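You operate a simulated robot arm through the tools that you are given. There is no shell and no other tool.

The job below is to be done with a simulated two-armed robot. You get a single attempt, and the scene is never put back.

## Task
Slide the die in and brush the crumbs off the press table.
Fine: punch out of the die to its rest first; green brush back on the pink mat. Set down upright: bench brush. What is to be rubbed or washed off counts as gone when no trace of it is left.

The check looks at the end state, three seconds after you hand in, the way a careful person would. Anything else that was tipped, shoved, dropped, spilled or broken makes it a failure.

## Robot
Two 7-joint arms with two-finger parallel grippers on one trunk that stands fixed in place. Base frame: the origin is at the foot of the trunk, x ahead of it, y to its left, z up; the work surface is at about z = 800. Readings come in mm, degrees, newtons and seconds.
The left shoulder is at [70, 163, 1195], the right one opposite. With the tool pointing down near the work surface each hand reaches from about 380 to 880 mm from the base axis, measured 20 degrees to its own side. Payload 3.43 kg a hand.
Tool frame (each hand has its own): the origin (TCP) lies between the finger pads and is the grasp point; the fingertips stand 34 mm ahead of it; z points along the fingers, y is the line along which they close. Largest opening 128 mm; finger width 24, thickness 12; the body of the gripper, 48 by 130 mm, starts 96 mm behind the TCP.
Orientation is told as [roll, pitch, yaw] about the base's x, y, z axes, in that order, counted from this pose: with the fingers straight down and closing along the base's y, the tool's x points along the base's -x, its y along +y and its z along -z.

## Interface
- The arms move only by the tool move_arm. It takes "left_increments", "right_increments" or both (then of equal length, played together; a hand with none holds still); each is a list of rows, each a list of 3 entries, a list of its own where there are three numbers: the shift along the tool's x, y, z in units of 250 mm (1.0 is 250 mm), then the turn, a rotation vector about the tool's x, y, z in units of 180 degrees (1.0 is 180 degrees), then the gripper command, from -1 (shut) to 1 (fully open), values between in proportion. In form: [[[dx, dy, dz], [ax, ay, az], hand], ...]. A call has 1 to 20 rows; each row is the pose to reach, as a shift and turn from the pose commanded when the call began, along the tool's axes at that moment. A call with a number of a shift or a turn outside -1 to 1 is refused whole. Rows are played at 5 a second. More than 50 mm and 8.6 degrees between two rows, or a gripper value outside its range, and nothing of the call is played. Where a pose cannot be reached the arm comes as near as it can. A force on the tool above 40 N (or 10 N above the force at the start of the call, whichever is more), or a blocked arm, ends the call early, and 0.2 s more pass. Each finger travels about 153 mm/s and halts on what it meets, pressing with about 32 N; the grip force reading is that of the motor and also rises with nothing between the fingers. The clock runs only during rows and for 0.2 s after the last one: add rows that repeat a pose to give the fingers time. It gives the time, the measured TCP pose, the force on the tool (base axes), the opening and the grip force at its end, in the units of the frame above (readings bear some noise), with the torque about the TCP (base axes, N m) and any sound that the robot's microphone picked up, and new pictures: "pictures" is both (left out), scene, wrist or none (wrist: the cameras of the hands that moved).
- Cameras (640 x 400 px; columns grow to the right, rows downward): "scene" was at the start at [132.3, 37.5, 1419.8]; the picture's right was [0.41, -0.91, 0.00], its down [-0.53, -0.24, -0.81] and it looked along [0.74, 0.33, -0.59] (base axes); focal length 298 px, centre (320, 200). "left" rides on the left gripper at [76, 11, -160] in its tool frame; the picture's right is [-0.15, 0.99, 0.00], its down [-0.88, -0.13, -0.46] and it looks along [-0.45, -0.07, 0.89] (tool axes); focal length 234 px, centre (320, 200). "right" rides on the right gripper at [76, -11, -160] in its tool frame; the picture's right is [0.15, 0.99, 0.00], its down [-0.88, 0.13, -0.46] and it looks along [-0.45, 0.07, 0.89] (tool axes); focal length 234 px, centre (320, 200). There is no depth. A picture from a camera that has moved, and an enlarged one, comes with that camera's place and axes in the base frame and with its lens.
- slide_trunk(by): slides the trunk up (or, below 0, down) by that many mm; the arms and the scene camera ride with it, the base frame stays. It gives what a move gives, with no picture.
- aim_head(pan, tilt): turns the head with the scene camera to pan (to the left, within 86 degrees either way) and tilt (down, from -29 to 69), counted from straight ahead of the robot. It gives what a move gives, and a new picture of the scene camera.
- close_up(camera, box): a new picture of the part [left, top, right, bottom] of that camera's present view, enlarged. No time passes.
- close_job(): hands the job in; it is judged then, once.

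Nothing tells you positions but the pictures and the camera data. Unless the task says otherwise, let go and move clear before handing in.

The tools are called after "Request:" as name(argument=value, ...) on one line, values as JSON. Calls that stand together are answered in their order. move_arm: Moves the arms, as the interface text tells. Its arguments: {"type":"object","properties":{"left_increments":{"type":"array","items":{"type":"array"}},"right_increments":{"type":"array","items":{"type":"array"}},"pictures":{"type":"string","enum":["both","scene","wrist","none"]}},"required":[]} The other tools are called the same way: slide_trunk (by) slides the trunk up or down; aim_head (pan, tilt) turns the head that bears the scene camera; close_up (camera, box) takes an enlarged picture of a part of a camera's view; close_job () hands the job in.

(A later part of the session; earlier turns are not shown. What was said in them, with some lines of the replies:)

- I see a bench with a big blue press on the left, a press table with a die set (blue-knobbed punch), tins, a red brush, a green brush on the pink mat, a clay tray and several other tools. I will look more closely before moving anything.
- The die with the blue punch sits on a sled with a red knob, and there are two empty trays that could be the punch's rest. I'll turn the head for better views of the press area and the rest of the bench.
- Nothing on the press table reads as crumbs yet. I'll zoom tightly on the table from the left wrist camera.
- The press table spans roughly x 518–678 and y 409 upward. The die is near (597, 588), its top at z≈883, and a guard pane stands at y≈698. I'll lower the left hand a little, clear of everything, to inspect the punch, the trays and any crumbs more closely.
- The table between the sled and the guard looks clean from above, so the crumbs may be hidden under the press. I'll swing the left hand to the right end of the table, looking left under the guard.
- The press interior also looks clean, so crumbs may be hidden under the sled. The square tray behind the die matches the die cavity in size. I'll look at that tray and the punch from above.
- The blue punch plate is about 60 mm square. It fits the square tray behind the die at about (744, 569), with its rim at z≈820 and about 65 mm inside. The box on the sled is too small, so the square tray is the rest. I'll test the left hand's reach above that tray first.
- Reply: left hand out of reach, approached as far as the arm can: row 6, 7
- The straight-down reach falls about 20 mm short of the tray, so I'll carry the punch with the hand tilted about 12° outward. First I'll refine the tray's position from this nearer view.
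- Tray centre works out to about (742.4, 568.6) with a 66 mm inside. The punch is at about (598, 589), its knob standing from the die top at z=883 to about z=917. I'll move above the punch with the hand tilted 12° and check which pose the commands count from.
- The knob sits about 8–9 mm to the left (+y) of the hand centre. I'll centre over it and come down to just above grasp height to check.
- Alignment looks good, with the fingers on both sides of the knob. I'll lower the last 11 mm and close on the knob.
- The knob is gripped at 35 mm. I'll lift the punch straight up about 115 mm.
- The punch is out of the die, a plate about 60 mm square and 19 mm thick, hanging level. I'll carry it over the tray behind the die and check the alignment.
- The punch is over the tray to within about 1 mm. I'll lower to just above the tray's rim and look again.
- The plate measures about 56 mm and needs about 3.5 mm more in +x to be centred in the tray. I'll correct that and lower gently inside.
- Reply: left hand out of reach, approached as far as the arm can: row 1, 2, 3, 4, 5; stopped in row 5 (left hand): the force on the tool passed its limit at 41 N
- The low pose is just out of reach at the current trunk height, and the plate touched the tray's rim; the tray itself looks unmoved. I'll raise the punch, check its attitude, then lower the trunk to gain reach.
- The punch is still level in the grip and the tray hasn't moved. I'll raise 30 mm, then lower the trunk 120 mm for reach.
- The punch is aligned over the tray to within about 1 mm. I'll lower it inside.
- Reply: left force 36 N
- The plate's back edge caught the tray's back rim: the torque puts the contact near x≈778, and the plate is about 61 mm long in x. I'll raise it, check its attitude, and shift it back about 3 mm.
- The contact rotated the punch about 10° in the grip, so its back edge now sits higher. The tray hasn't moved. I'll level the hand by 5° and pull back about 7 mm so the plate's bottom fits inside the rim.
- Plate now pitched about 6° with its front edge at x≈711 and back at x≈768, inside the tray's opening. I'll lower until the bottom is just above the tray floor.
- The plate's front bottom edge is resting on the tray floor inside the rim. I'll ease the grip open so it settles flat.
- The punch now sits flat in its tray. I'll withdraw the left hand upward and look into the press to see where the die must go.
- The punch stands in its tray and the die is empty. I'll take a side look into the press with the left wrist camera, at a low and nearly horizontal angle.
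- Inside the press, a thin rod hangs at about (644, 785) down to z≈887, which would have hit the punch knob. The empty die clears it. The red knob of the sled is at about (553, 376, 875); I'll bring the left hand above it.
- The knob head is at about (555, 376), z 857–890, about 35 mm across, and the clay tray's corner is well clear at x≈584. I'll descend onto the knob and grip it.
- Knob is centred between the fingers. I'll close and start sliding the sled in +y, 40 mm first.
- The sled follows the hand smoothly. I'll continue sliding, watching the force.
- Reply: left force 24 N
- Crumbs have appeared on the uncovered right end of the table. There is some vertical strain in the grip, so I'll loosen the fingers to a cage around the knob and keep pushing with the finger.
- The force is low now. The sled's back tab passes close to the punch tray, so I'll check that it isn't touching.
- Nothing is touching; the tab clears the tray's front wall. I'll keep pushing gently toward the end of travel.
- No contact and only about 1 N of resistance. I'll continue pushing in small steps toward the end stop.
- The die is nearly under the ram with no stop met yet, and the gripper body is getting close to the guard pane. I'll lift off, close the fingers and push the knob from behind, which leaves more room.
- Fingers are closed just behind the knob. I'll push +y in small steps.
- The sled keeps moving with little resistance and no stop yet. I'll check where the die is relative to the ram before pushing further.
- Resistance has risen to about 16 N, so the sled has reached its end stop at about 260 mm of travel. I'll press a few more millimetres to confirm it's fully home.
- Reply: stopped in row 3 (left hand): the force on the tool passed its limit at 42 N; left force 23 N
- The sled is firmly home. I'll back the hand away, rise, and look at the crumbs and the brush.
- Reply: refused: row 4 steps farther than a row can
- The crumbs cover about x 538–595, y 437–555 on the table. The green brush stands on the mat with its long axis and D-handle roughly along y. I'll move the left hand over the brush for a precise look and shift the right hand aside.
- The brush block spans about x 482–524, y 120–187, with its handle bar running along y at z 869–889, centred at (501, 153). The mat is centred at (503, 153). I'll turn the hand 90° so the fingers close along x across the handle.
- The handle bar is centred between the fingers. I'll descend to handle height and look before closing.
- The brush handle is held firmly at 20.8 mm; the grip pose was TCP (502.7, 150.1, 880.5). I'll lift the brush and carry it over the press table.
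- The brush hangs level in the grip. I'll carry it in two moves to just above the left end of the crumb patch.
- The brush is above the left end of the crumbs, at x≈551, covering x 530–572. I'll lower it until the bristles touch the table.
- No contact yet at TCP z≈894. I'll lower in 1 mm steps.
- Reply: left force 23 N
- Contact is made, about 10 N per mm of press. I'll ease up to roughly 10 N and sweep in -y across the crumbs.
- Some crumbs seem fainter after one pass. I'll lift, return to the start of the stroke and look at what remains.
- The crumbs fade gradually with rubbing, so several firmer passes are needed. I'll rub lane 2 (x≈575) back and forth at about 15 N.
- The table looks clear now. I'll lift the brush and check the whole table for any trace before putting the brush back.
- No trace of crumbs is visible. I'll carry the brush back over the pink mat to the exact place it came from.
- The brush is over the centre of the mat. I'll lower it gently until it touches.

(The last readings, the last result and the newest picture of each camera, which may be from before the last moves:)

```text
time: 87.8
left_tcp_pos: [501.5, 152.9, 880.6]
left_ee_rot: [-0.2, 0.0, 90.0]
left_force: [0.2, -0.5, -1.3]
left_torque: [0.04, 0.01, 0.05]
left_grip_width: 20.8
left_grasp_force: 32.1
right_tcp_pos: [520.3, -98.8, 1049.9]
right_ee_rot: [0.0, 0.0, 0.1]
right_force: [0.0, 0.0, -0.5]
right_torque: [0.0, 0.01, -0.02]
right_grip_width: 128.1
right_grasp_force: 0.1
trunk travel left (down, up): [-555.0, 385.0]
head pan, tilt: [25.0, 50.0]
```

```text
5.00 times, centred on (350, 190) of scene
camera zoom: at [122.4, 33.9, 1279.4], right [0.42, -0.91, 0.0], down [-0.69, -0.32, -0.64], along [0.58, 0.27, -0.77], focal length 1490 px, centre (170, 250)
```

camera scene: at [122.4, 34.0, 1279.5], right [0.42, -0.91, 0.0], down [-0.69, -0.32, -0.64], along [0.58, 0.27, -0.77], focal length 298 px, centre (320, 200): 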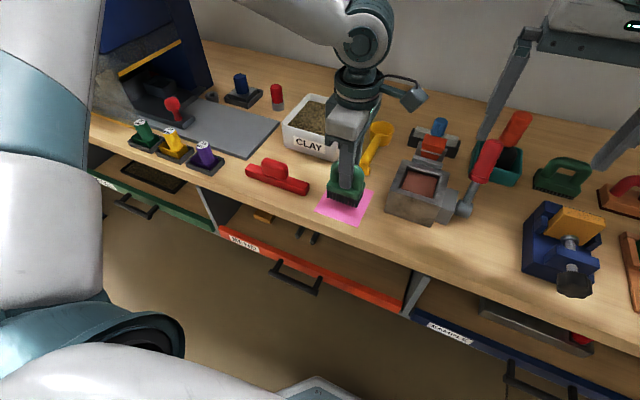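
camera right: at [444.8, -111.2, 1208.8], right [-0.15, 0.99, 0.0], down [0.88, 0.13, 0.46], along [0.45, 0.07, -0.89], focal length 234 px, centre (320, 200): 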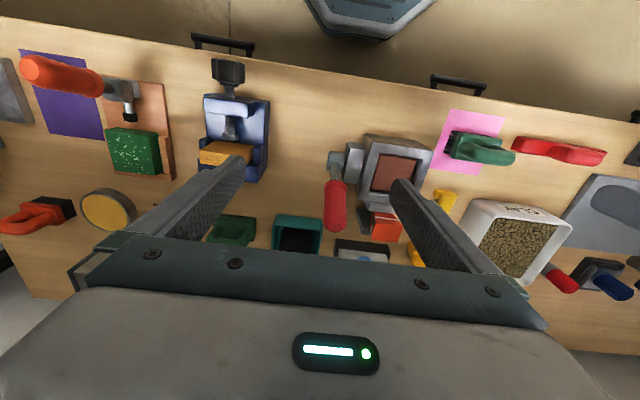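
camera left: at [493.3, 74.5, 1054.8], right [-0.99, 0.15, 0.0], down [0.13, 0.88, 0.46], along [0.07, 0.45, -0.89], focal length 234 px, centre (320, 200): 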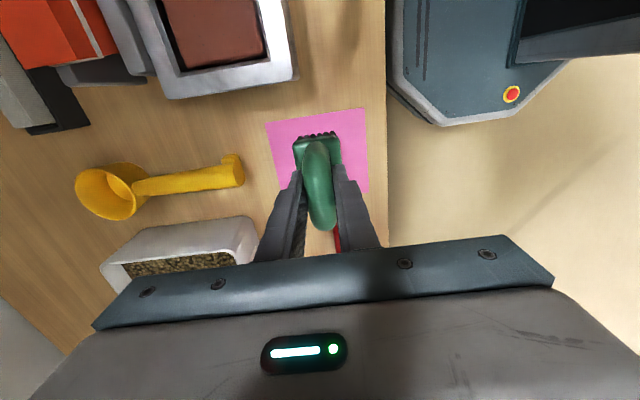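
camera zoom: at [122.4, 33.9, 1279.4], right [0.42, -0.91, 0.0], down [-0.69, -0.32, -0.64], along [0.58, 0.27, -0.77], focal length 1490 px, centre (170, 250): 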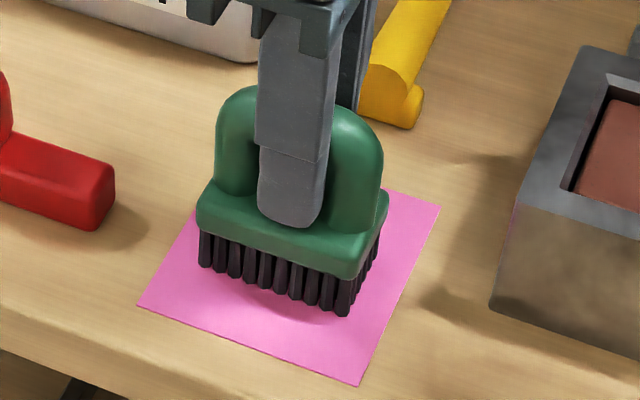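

Request:
move_arm(left_increments=[[[0, 0, 0.004], [0, 0, 0], -1], [[0, 0, 0.004], [0, 0, 0], -1]], pictures="none")

Request:
move_arm(left_increments=[[[0, 0, 0.004], [0, 0, 0], -1], [[0, 0, 0.004], [0, 0, 0], -1]], pictures="none")

```text
time: 88.4
left_tcp_pos: [500.4, 151.9, 880.9]
left_ee_rot: [-0.1, -0.1, 89.9]
left_force: [-0.4, -0.2, 0.2]
left_torque: [-0.04, 0.0, 0.01]
left_grip_width: 20.8
left_grasp_force: 32.3
right_tcp_pos: [520.5, -100.2, 1049.5]
right_ee_rot: [0.0, 0.1, 0.0]
right_force: [0.1, -0.7, -0.5]
right_torque: [0.01, -0.01, 0.0]
right_grip_width: 127.9
right_grasp_force: 0.1
trunk travel left (down, up): [-555.0, 385.0]
head pan, tilt: [25.0, 50.0]
```

```text
time: 89.0
left_tcp_pos: [500.3, 151.1, 880.7]
left_ee_rot: [-0.1, -0.1, 90.0]
left_force: [-0.9, 0.4, 1.8]
left_torque: [0.06, -0.02, 0.01]
left_grip_width: 20.8
left_grasp_force: 32.1
right_tcp_pos: [519.3, -99.7, 1050.2]
right_ee_rot: [0.0, 0.1, 0.0]
right_force: [-0.5, 0.5, 0.2]
right_torque: [0.01, -0.02, 0.02]
right_grip_width: 128.2
right_grasp_force: 0.0
trunk travel left (down, up): [-555.0, 385.0]
head pan, tilt: [25.0, 50.0]
```

The bristles now rest on the mat. I'll open the fingers and lift straight away.

Request:
move_arm(left_increments=[[[0, 0, 0], [0, 0, 0], -0.6], [[0, 0, 0], [0, 0, 0], -0.4], [[0, 0, 0], [0, 0, 0], 0], [[0, 0, 0], [0, 0, 0], 0.1], [[0, 0, -0.1], [0, 0, 0], 0.1], [[0, 0, -0.28], [0, 0, 0], 0.1], [[0, 0, -0.46], [0, 0, 0], 0.1], [[0, 0, -0.6], [0, 0, 0], 0.1]], pictures="both")

Request:
close_up(camera="scene", box=[290, 130, 410, 240])

Request:
close_up(camera="left", box=[220, 60, 420, 240])

Request:
close_up(camera="scene", box=[90, 50, 300, 180])

```text
time: 90.8
left_tcp_pos: [502.0, 150.6, 1032.3]
left_ee_rot: [0.0, 0.0, 90.0]
left_force: [-0.1, 0.3, 0.7]
left_torque: [0.0, -0.01, -0.04]
left_grip_width: 70.3
left_grasp_force: 0.1
right_tcp_pos: [519.6, -98.8, 1048.5]
right_ee_rot: [0.0, 0.0, 0.0]
right_force: [0.1, 0.3, 0.2]
right_torque: [0.0, -0.01, -0.01]
right_grip_width: 127.8
right_grasp_force: 0.0
trunk travel left (down, up): [-555.0, 385.0]
head pan, tilt: [25.0, 50.0]
camera scene: at [121.4, 33.7, 1279.5], right [0.42, -0.91, 0.0], down [-0.69, -0.32, -0.64], along [0.58, 0.27, -0.77], focal length 298 px, centre (320, 200)
camera left: at [489.8, 73.3, 1191.9], right [-0.99, 0.15, 0.0], down [0.13, 0.88, 0.46], along [0.07, 0.45, -0.89], focal length 234 px, centre (320, 200)
```

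scene: 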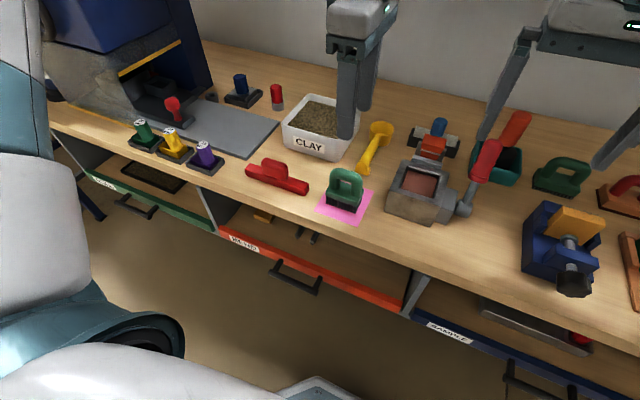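
left: 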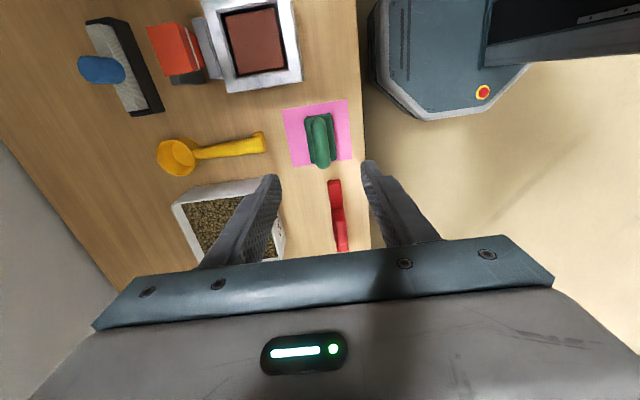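

```text
3.64 times, centred on (350, 185) of scene
camera zoom: at [121.4, 33.7, 1279.5], right [0.42, -0.91, 0.0], down [-0.69, -0.32, -0.64], along [0.58, 0.27, -0.77], focal length 1083 px, centre (211, 254)
```

zoom: 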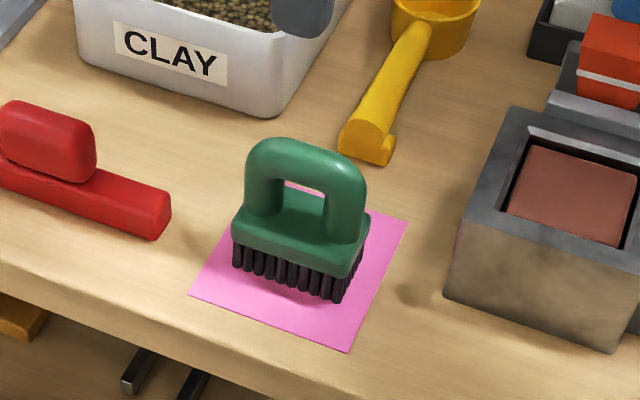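

```text
2.22 times, centred on (320, 150) of left
camera zoom: at [489.8, 73.3, 1191.9], right [-0.99, 0.15, 0.0], down [0.13, 0.88, 0.46], along [0.07, 0.45, -0.89], focal length 520 px, centre (320, 311)
```

zoom: 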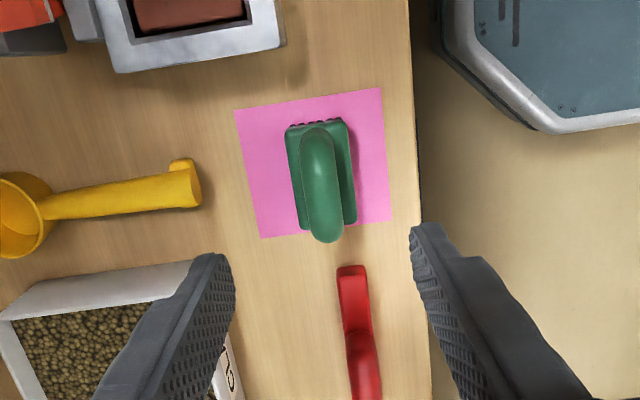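

```text
3.05 times, centred on (195, 115) of scene
camera zoom: at [121.4, 33.7, 1279.5], right [0.42, -0.91, 0.0], down [-0.69, -0.32, -0.64], along [0.58, 0.27, -0.77], focal length 908 px, centre (701, 459)
```

zoom: 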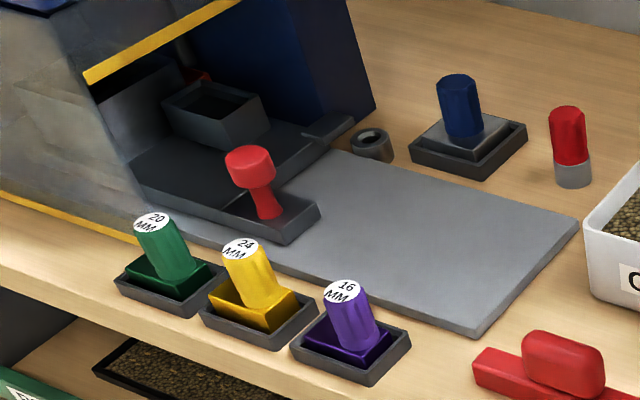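

The brush stands upright on the mat as before, and the table looks clean. I'll take a last close look at the table and die from above with the left wrist camera.

Request:
move_arm(left_increments=[[[-0.16, -0.017, -0.02], [0, 0, 0], 0.3], [[-0.32, -0.034, -0.04], [0, 0, 0], 0.6], [[-0.48, -0.05, -0.06], [0, 0, 0], 1], [[-0.64, -0.067, -0.08], [0, 0, 0], 1], [[-0.8, -0.084, -0.08], [0, 0, 0], 1], [[-0.96, -0.1, -0.08], [0, 0, 0], 1]], pictures="none")

Request:
move_arm(left_increments=[[[-0.15, -0.05, 0], [0, 0, 0], 1], [[-0.3, -0.1, 0], [0, 0, 0], 1], [[-0.44, -0.14, 0], [0, 0, 0], 1], [[-0.44, -0.14, 0], [0, 0, 0], 1]], pictures="both")

Request:
close_up(camera="left", box=[230, 50, 390, 150])

Request:
close_up(camera="left", box=[200, 120, 400, 260])

```text
time: 92.2
left_tcp_pos: [524.5, 392.4, 1049.9]
left_ee_rot: [-0.1, 0.0, 89.9]
left_force: [0.1, -0.1, 0.3]
left_torque: [-0.01, -0.03, 0.01]
left_grip_width: 128.0
left_grasp_force: 0.0
right_tcp_pos: [519.3, -97.7, 1050.2]
right_ee_rot: [0.0, 0.0, 0.1]
right_force: [-0.5, 0.1, -0.2]
right_torque: [-0.01, 0.0, 0.01]
right_grip_width: 127.9
right_grasp_force: 0.1
trunk travel left (down, up): [-555.0, 385.0]
head pan, tilt: [25.0, 50.0]
```

```text
time: 93.2
left_tcp_pos: [560.1, 500.0, 1052.2]
left_ee_rot: [-0.1, -0.2, 90.0]
left_force: [-0.3, 0.2, -0.5]
left_torque: [0.04, -0.01, 0.02]
left_grip_width: 128.0
left_grasp_force: 0.1
right_tcp_pos: [520.3, -99.8, 1050.1]
right_ee_rot: [0.1, 0.0, 0.0]
right_force: [0.4, 0.8, -1.4]
right_torque: [0.02, 0.01, 0.0]
right_grip_width: 127.9
right_grasp_force: 0.1
trunk travel left (down, up): [-555.0, 385.0]
head pan, tilt: [25.0, 50.0]
camera scene: at [122.1, 33.5, 1279.5], right [0.42, -0.91, 0.0], down [-0.69, -0.32, -0.64], along [0.58, 0.27, -0.77], focal length 298 px, centre (320, 200)
camera left: at [548.0, 422.8, 1211.9], right [-0.99, 0.15, 0.0], down [0.13, 0.88, 0.46], along [0.07, 0.45, -0.89], focal length 234 px, centre (320, 200)
```

scene: 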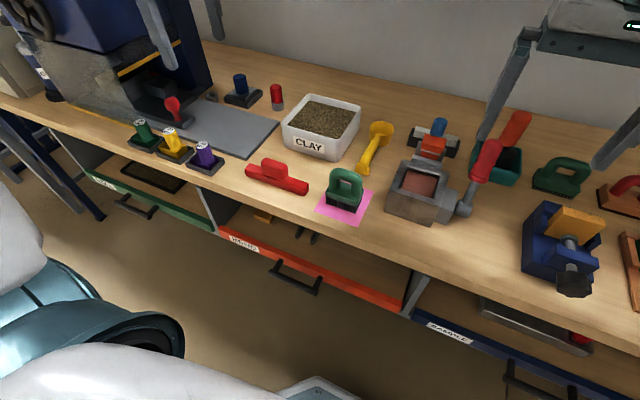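
left: 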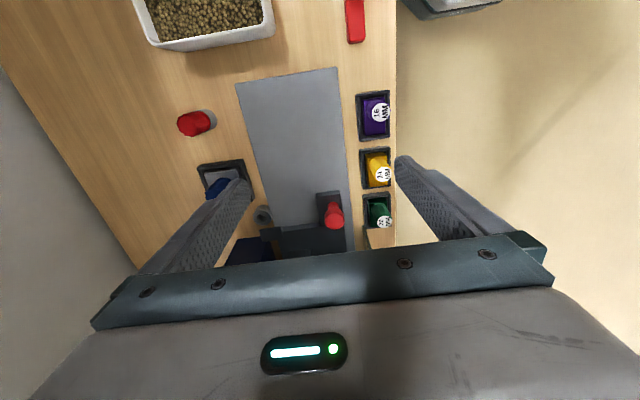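

```text
4.00 times, centred on (310, 100) of left
camera zoom: at [548.0, 422.8, 1211.9], right [-0.99, 0.15, 0.0], down [0.13, 0.88, 0.46], along [0.07, 0.45, -0.89], focal length 937 px, centre (360, 600)
```

zoom: 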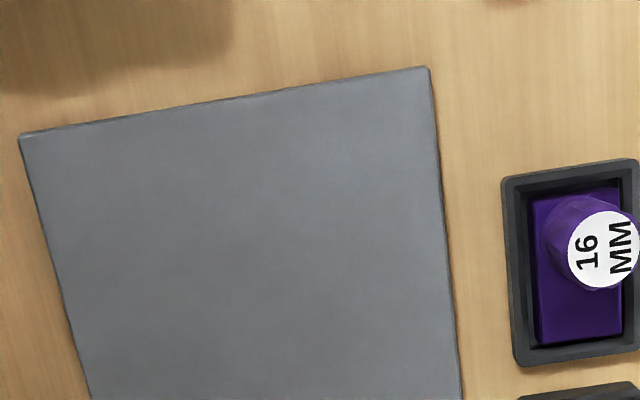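

```text
2.86 times, centred on (300, 190) of left
camera zoom: at [548.0, 422.8, 1211.9], right [-0.99, 0.15, 0.0], down [0.13, 0.88, 0.46], along [0.07, 0.45, -0.89], focal length 669 px, centre (377, 229)
```

zoom: 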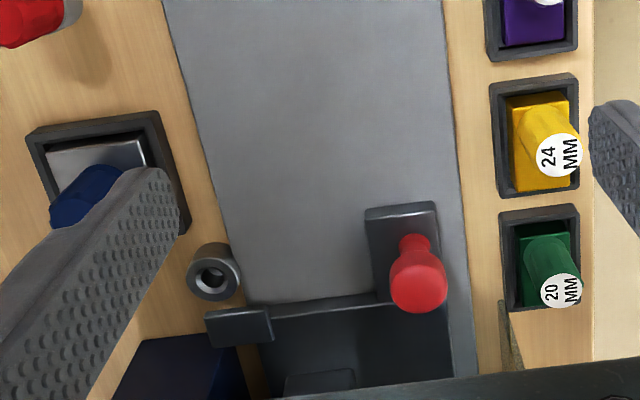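

The table is spotless, the sled is fully home, the punch is seated flat in its tray and the brush is back on its mat. I'll draw the left hand clear and take a final overview.

Request:
move_arm(left_increments=[[[0, 0.05, -0.15], [0, 0, 0], 1], [[0, 0.15, -0.3], [0, 0, 0], 1], [[0, 0.28, -0.42], [0, 0, 0], 1], [[0, 0.4, -0.5], [0, 0, 0], 1], [[0, 0.4, -0.5], [0, 0, 0], 1]], pictures="none")

Request:
aim_head(pan=40, tilt=45)

Request:
close_up(camera="scene", box=[230, 70, 420, 200])

Request:
close_up(camera="scene", box=[320, 80, 420, 150])

```text
time: 94.4
left_tcp_pos: [460.9, 500.2, 1172.3]
left_ee_rot: [0.1, 0.0, 90.0]
left_force: [0.7, -0.3, -0.1]
left_torque: [0.02, 0.06, 0.03]
left_grip_width: 128.2
left_grasp_force: 0.1
right_tcp_pos: [519.9, -100.2, 1049.6]
right_ee_rot: [0.0, 0.1, 0.0]
right_force: [-0.4, -0.3, 0.5]
right_torque: [0.0, 0.0, 0.01]
right_grip_width: 128.0
right_grasp_force: 0.0
trunk travel left (down, up): [-555.0, 385.0]
head pan, tilt: [25.0, 50.0]
```

```text
time: 95.2
left_tcp_pos: [458.4, 499.4, 1173.8]
left_ee_rot: [-0.1, -0.1, 90.1]
left_force: [0.3, -0.2, 0.1]
left_torque: [-0.02, 0.0, 0.02]
left_grip_width: 127.7
left_grasp_force: 0.0
right_tcp_pos: [519.7, -99.1, 1049.0]
right_ee_rot: [0.0, -0.1, 0.0]
right_force: [0.1, 0.5, -0.8]
right_torque: [0.02, -0.01, 0.01]
right_grip_width: 128.0
right_grasp_force: 0.2
trunk travel left (down, up): [-555.0, 385.0]
head pan, tilt: [40.0, 45.0]
camera scene: at [114.6, 53.6, 1286.4], right [0.64, -0.77, 0.0], down [-0.54, -0.45, -0.71], along [0.54, 0.45, -0.71], focal length 298 px, centre (320, 200)
```

scene: 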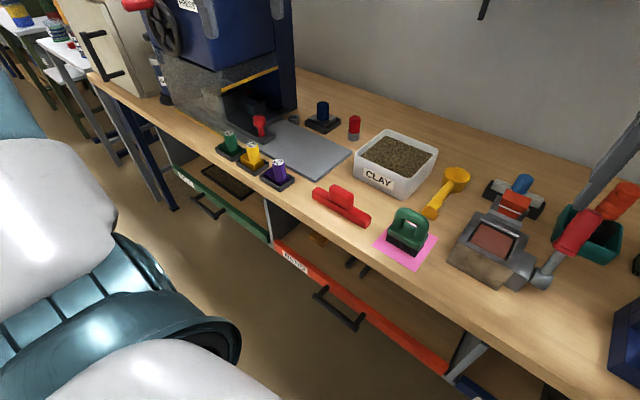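

```text
3.08 times, centred on (325, 135) of scene
camera zoom: at [114.6, 53.6, 1286.4], right [0.64, -0.77, 0.0], down [-0.54, -0.45, -0.71], along [0.54, 0.45, -0.71], focal length 917 px, centre (305, 400)
```

zoom: 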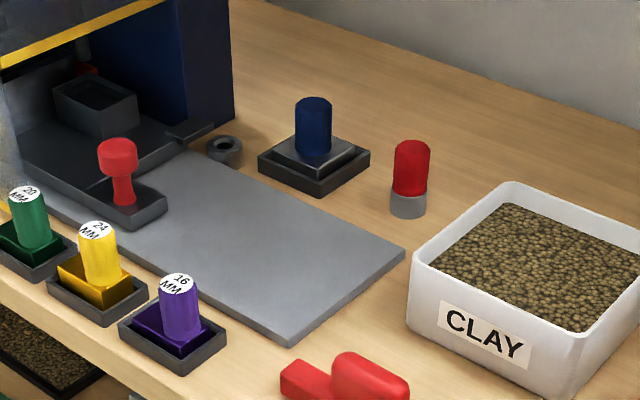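

```text
5.71 times, centred on (370, 115) of scene
camera zoom: at [114.6, 53.6, 1286.4], right [0.64, -0.77, 0.0], down [-0.54, -0.45, -0.71], along [0.54, 0.45, -0.71], focal length 1702 px, centre (34, 686)
```

zoom: 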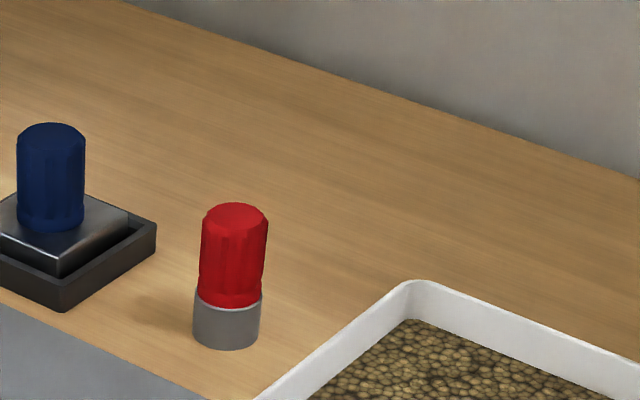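

The final view agrees with the earlier checks. The die is slid fully in to its stop, and the punch stands flat in its tray. No crumbs are left on the press table, the green brush is upright on the pink mat, and both hands are clear and empty. I'm handing in the job.

Request:
close_job()

```text
The job is handed in.
```

The die is slid fully into the press and the crumbs are off the press table; I've handed the job in. No result came back from the check.

- **Punch:** I took the blue punch out of the die first and set it flat in the square tray behind it. Nothing labels that tray as the punch's rest. I chose it because the punch plate fits it, while the box on the sled is too small.
- **Tray contact:** While I was lowering the punch, it touched the rim of the tray twice and turned slightly in the grip. The tray did not move, and the punch ended up flat.
- **Die:** I pushed the sled in by its red knob, about 260 mm, until it hit a firm stop.
- **Crumbs:** They were hidden under the sled and only showed once it moved. A few brush strokes removed them, and close-up pictures afterwards showed no trace.
- **Brush:** The green brush is back upright on the pink mat, where it started.

Nothing else looked moved in the last pictures, and both hands are empty and clear. I left the trunk 120 mm lower than it started, which I had needed for reach.
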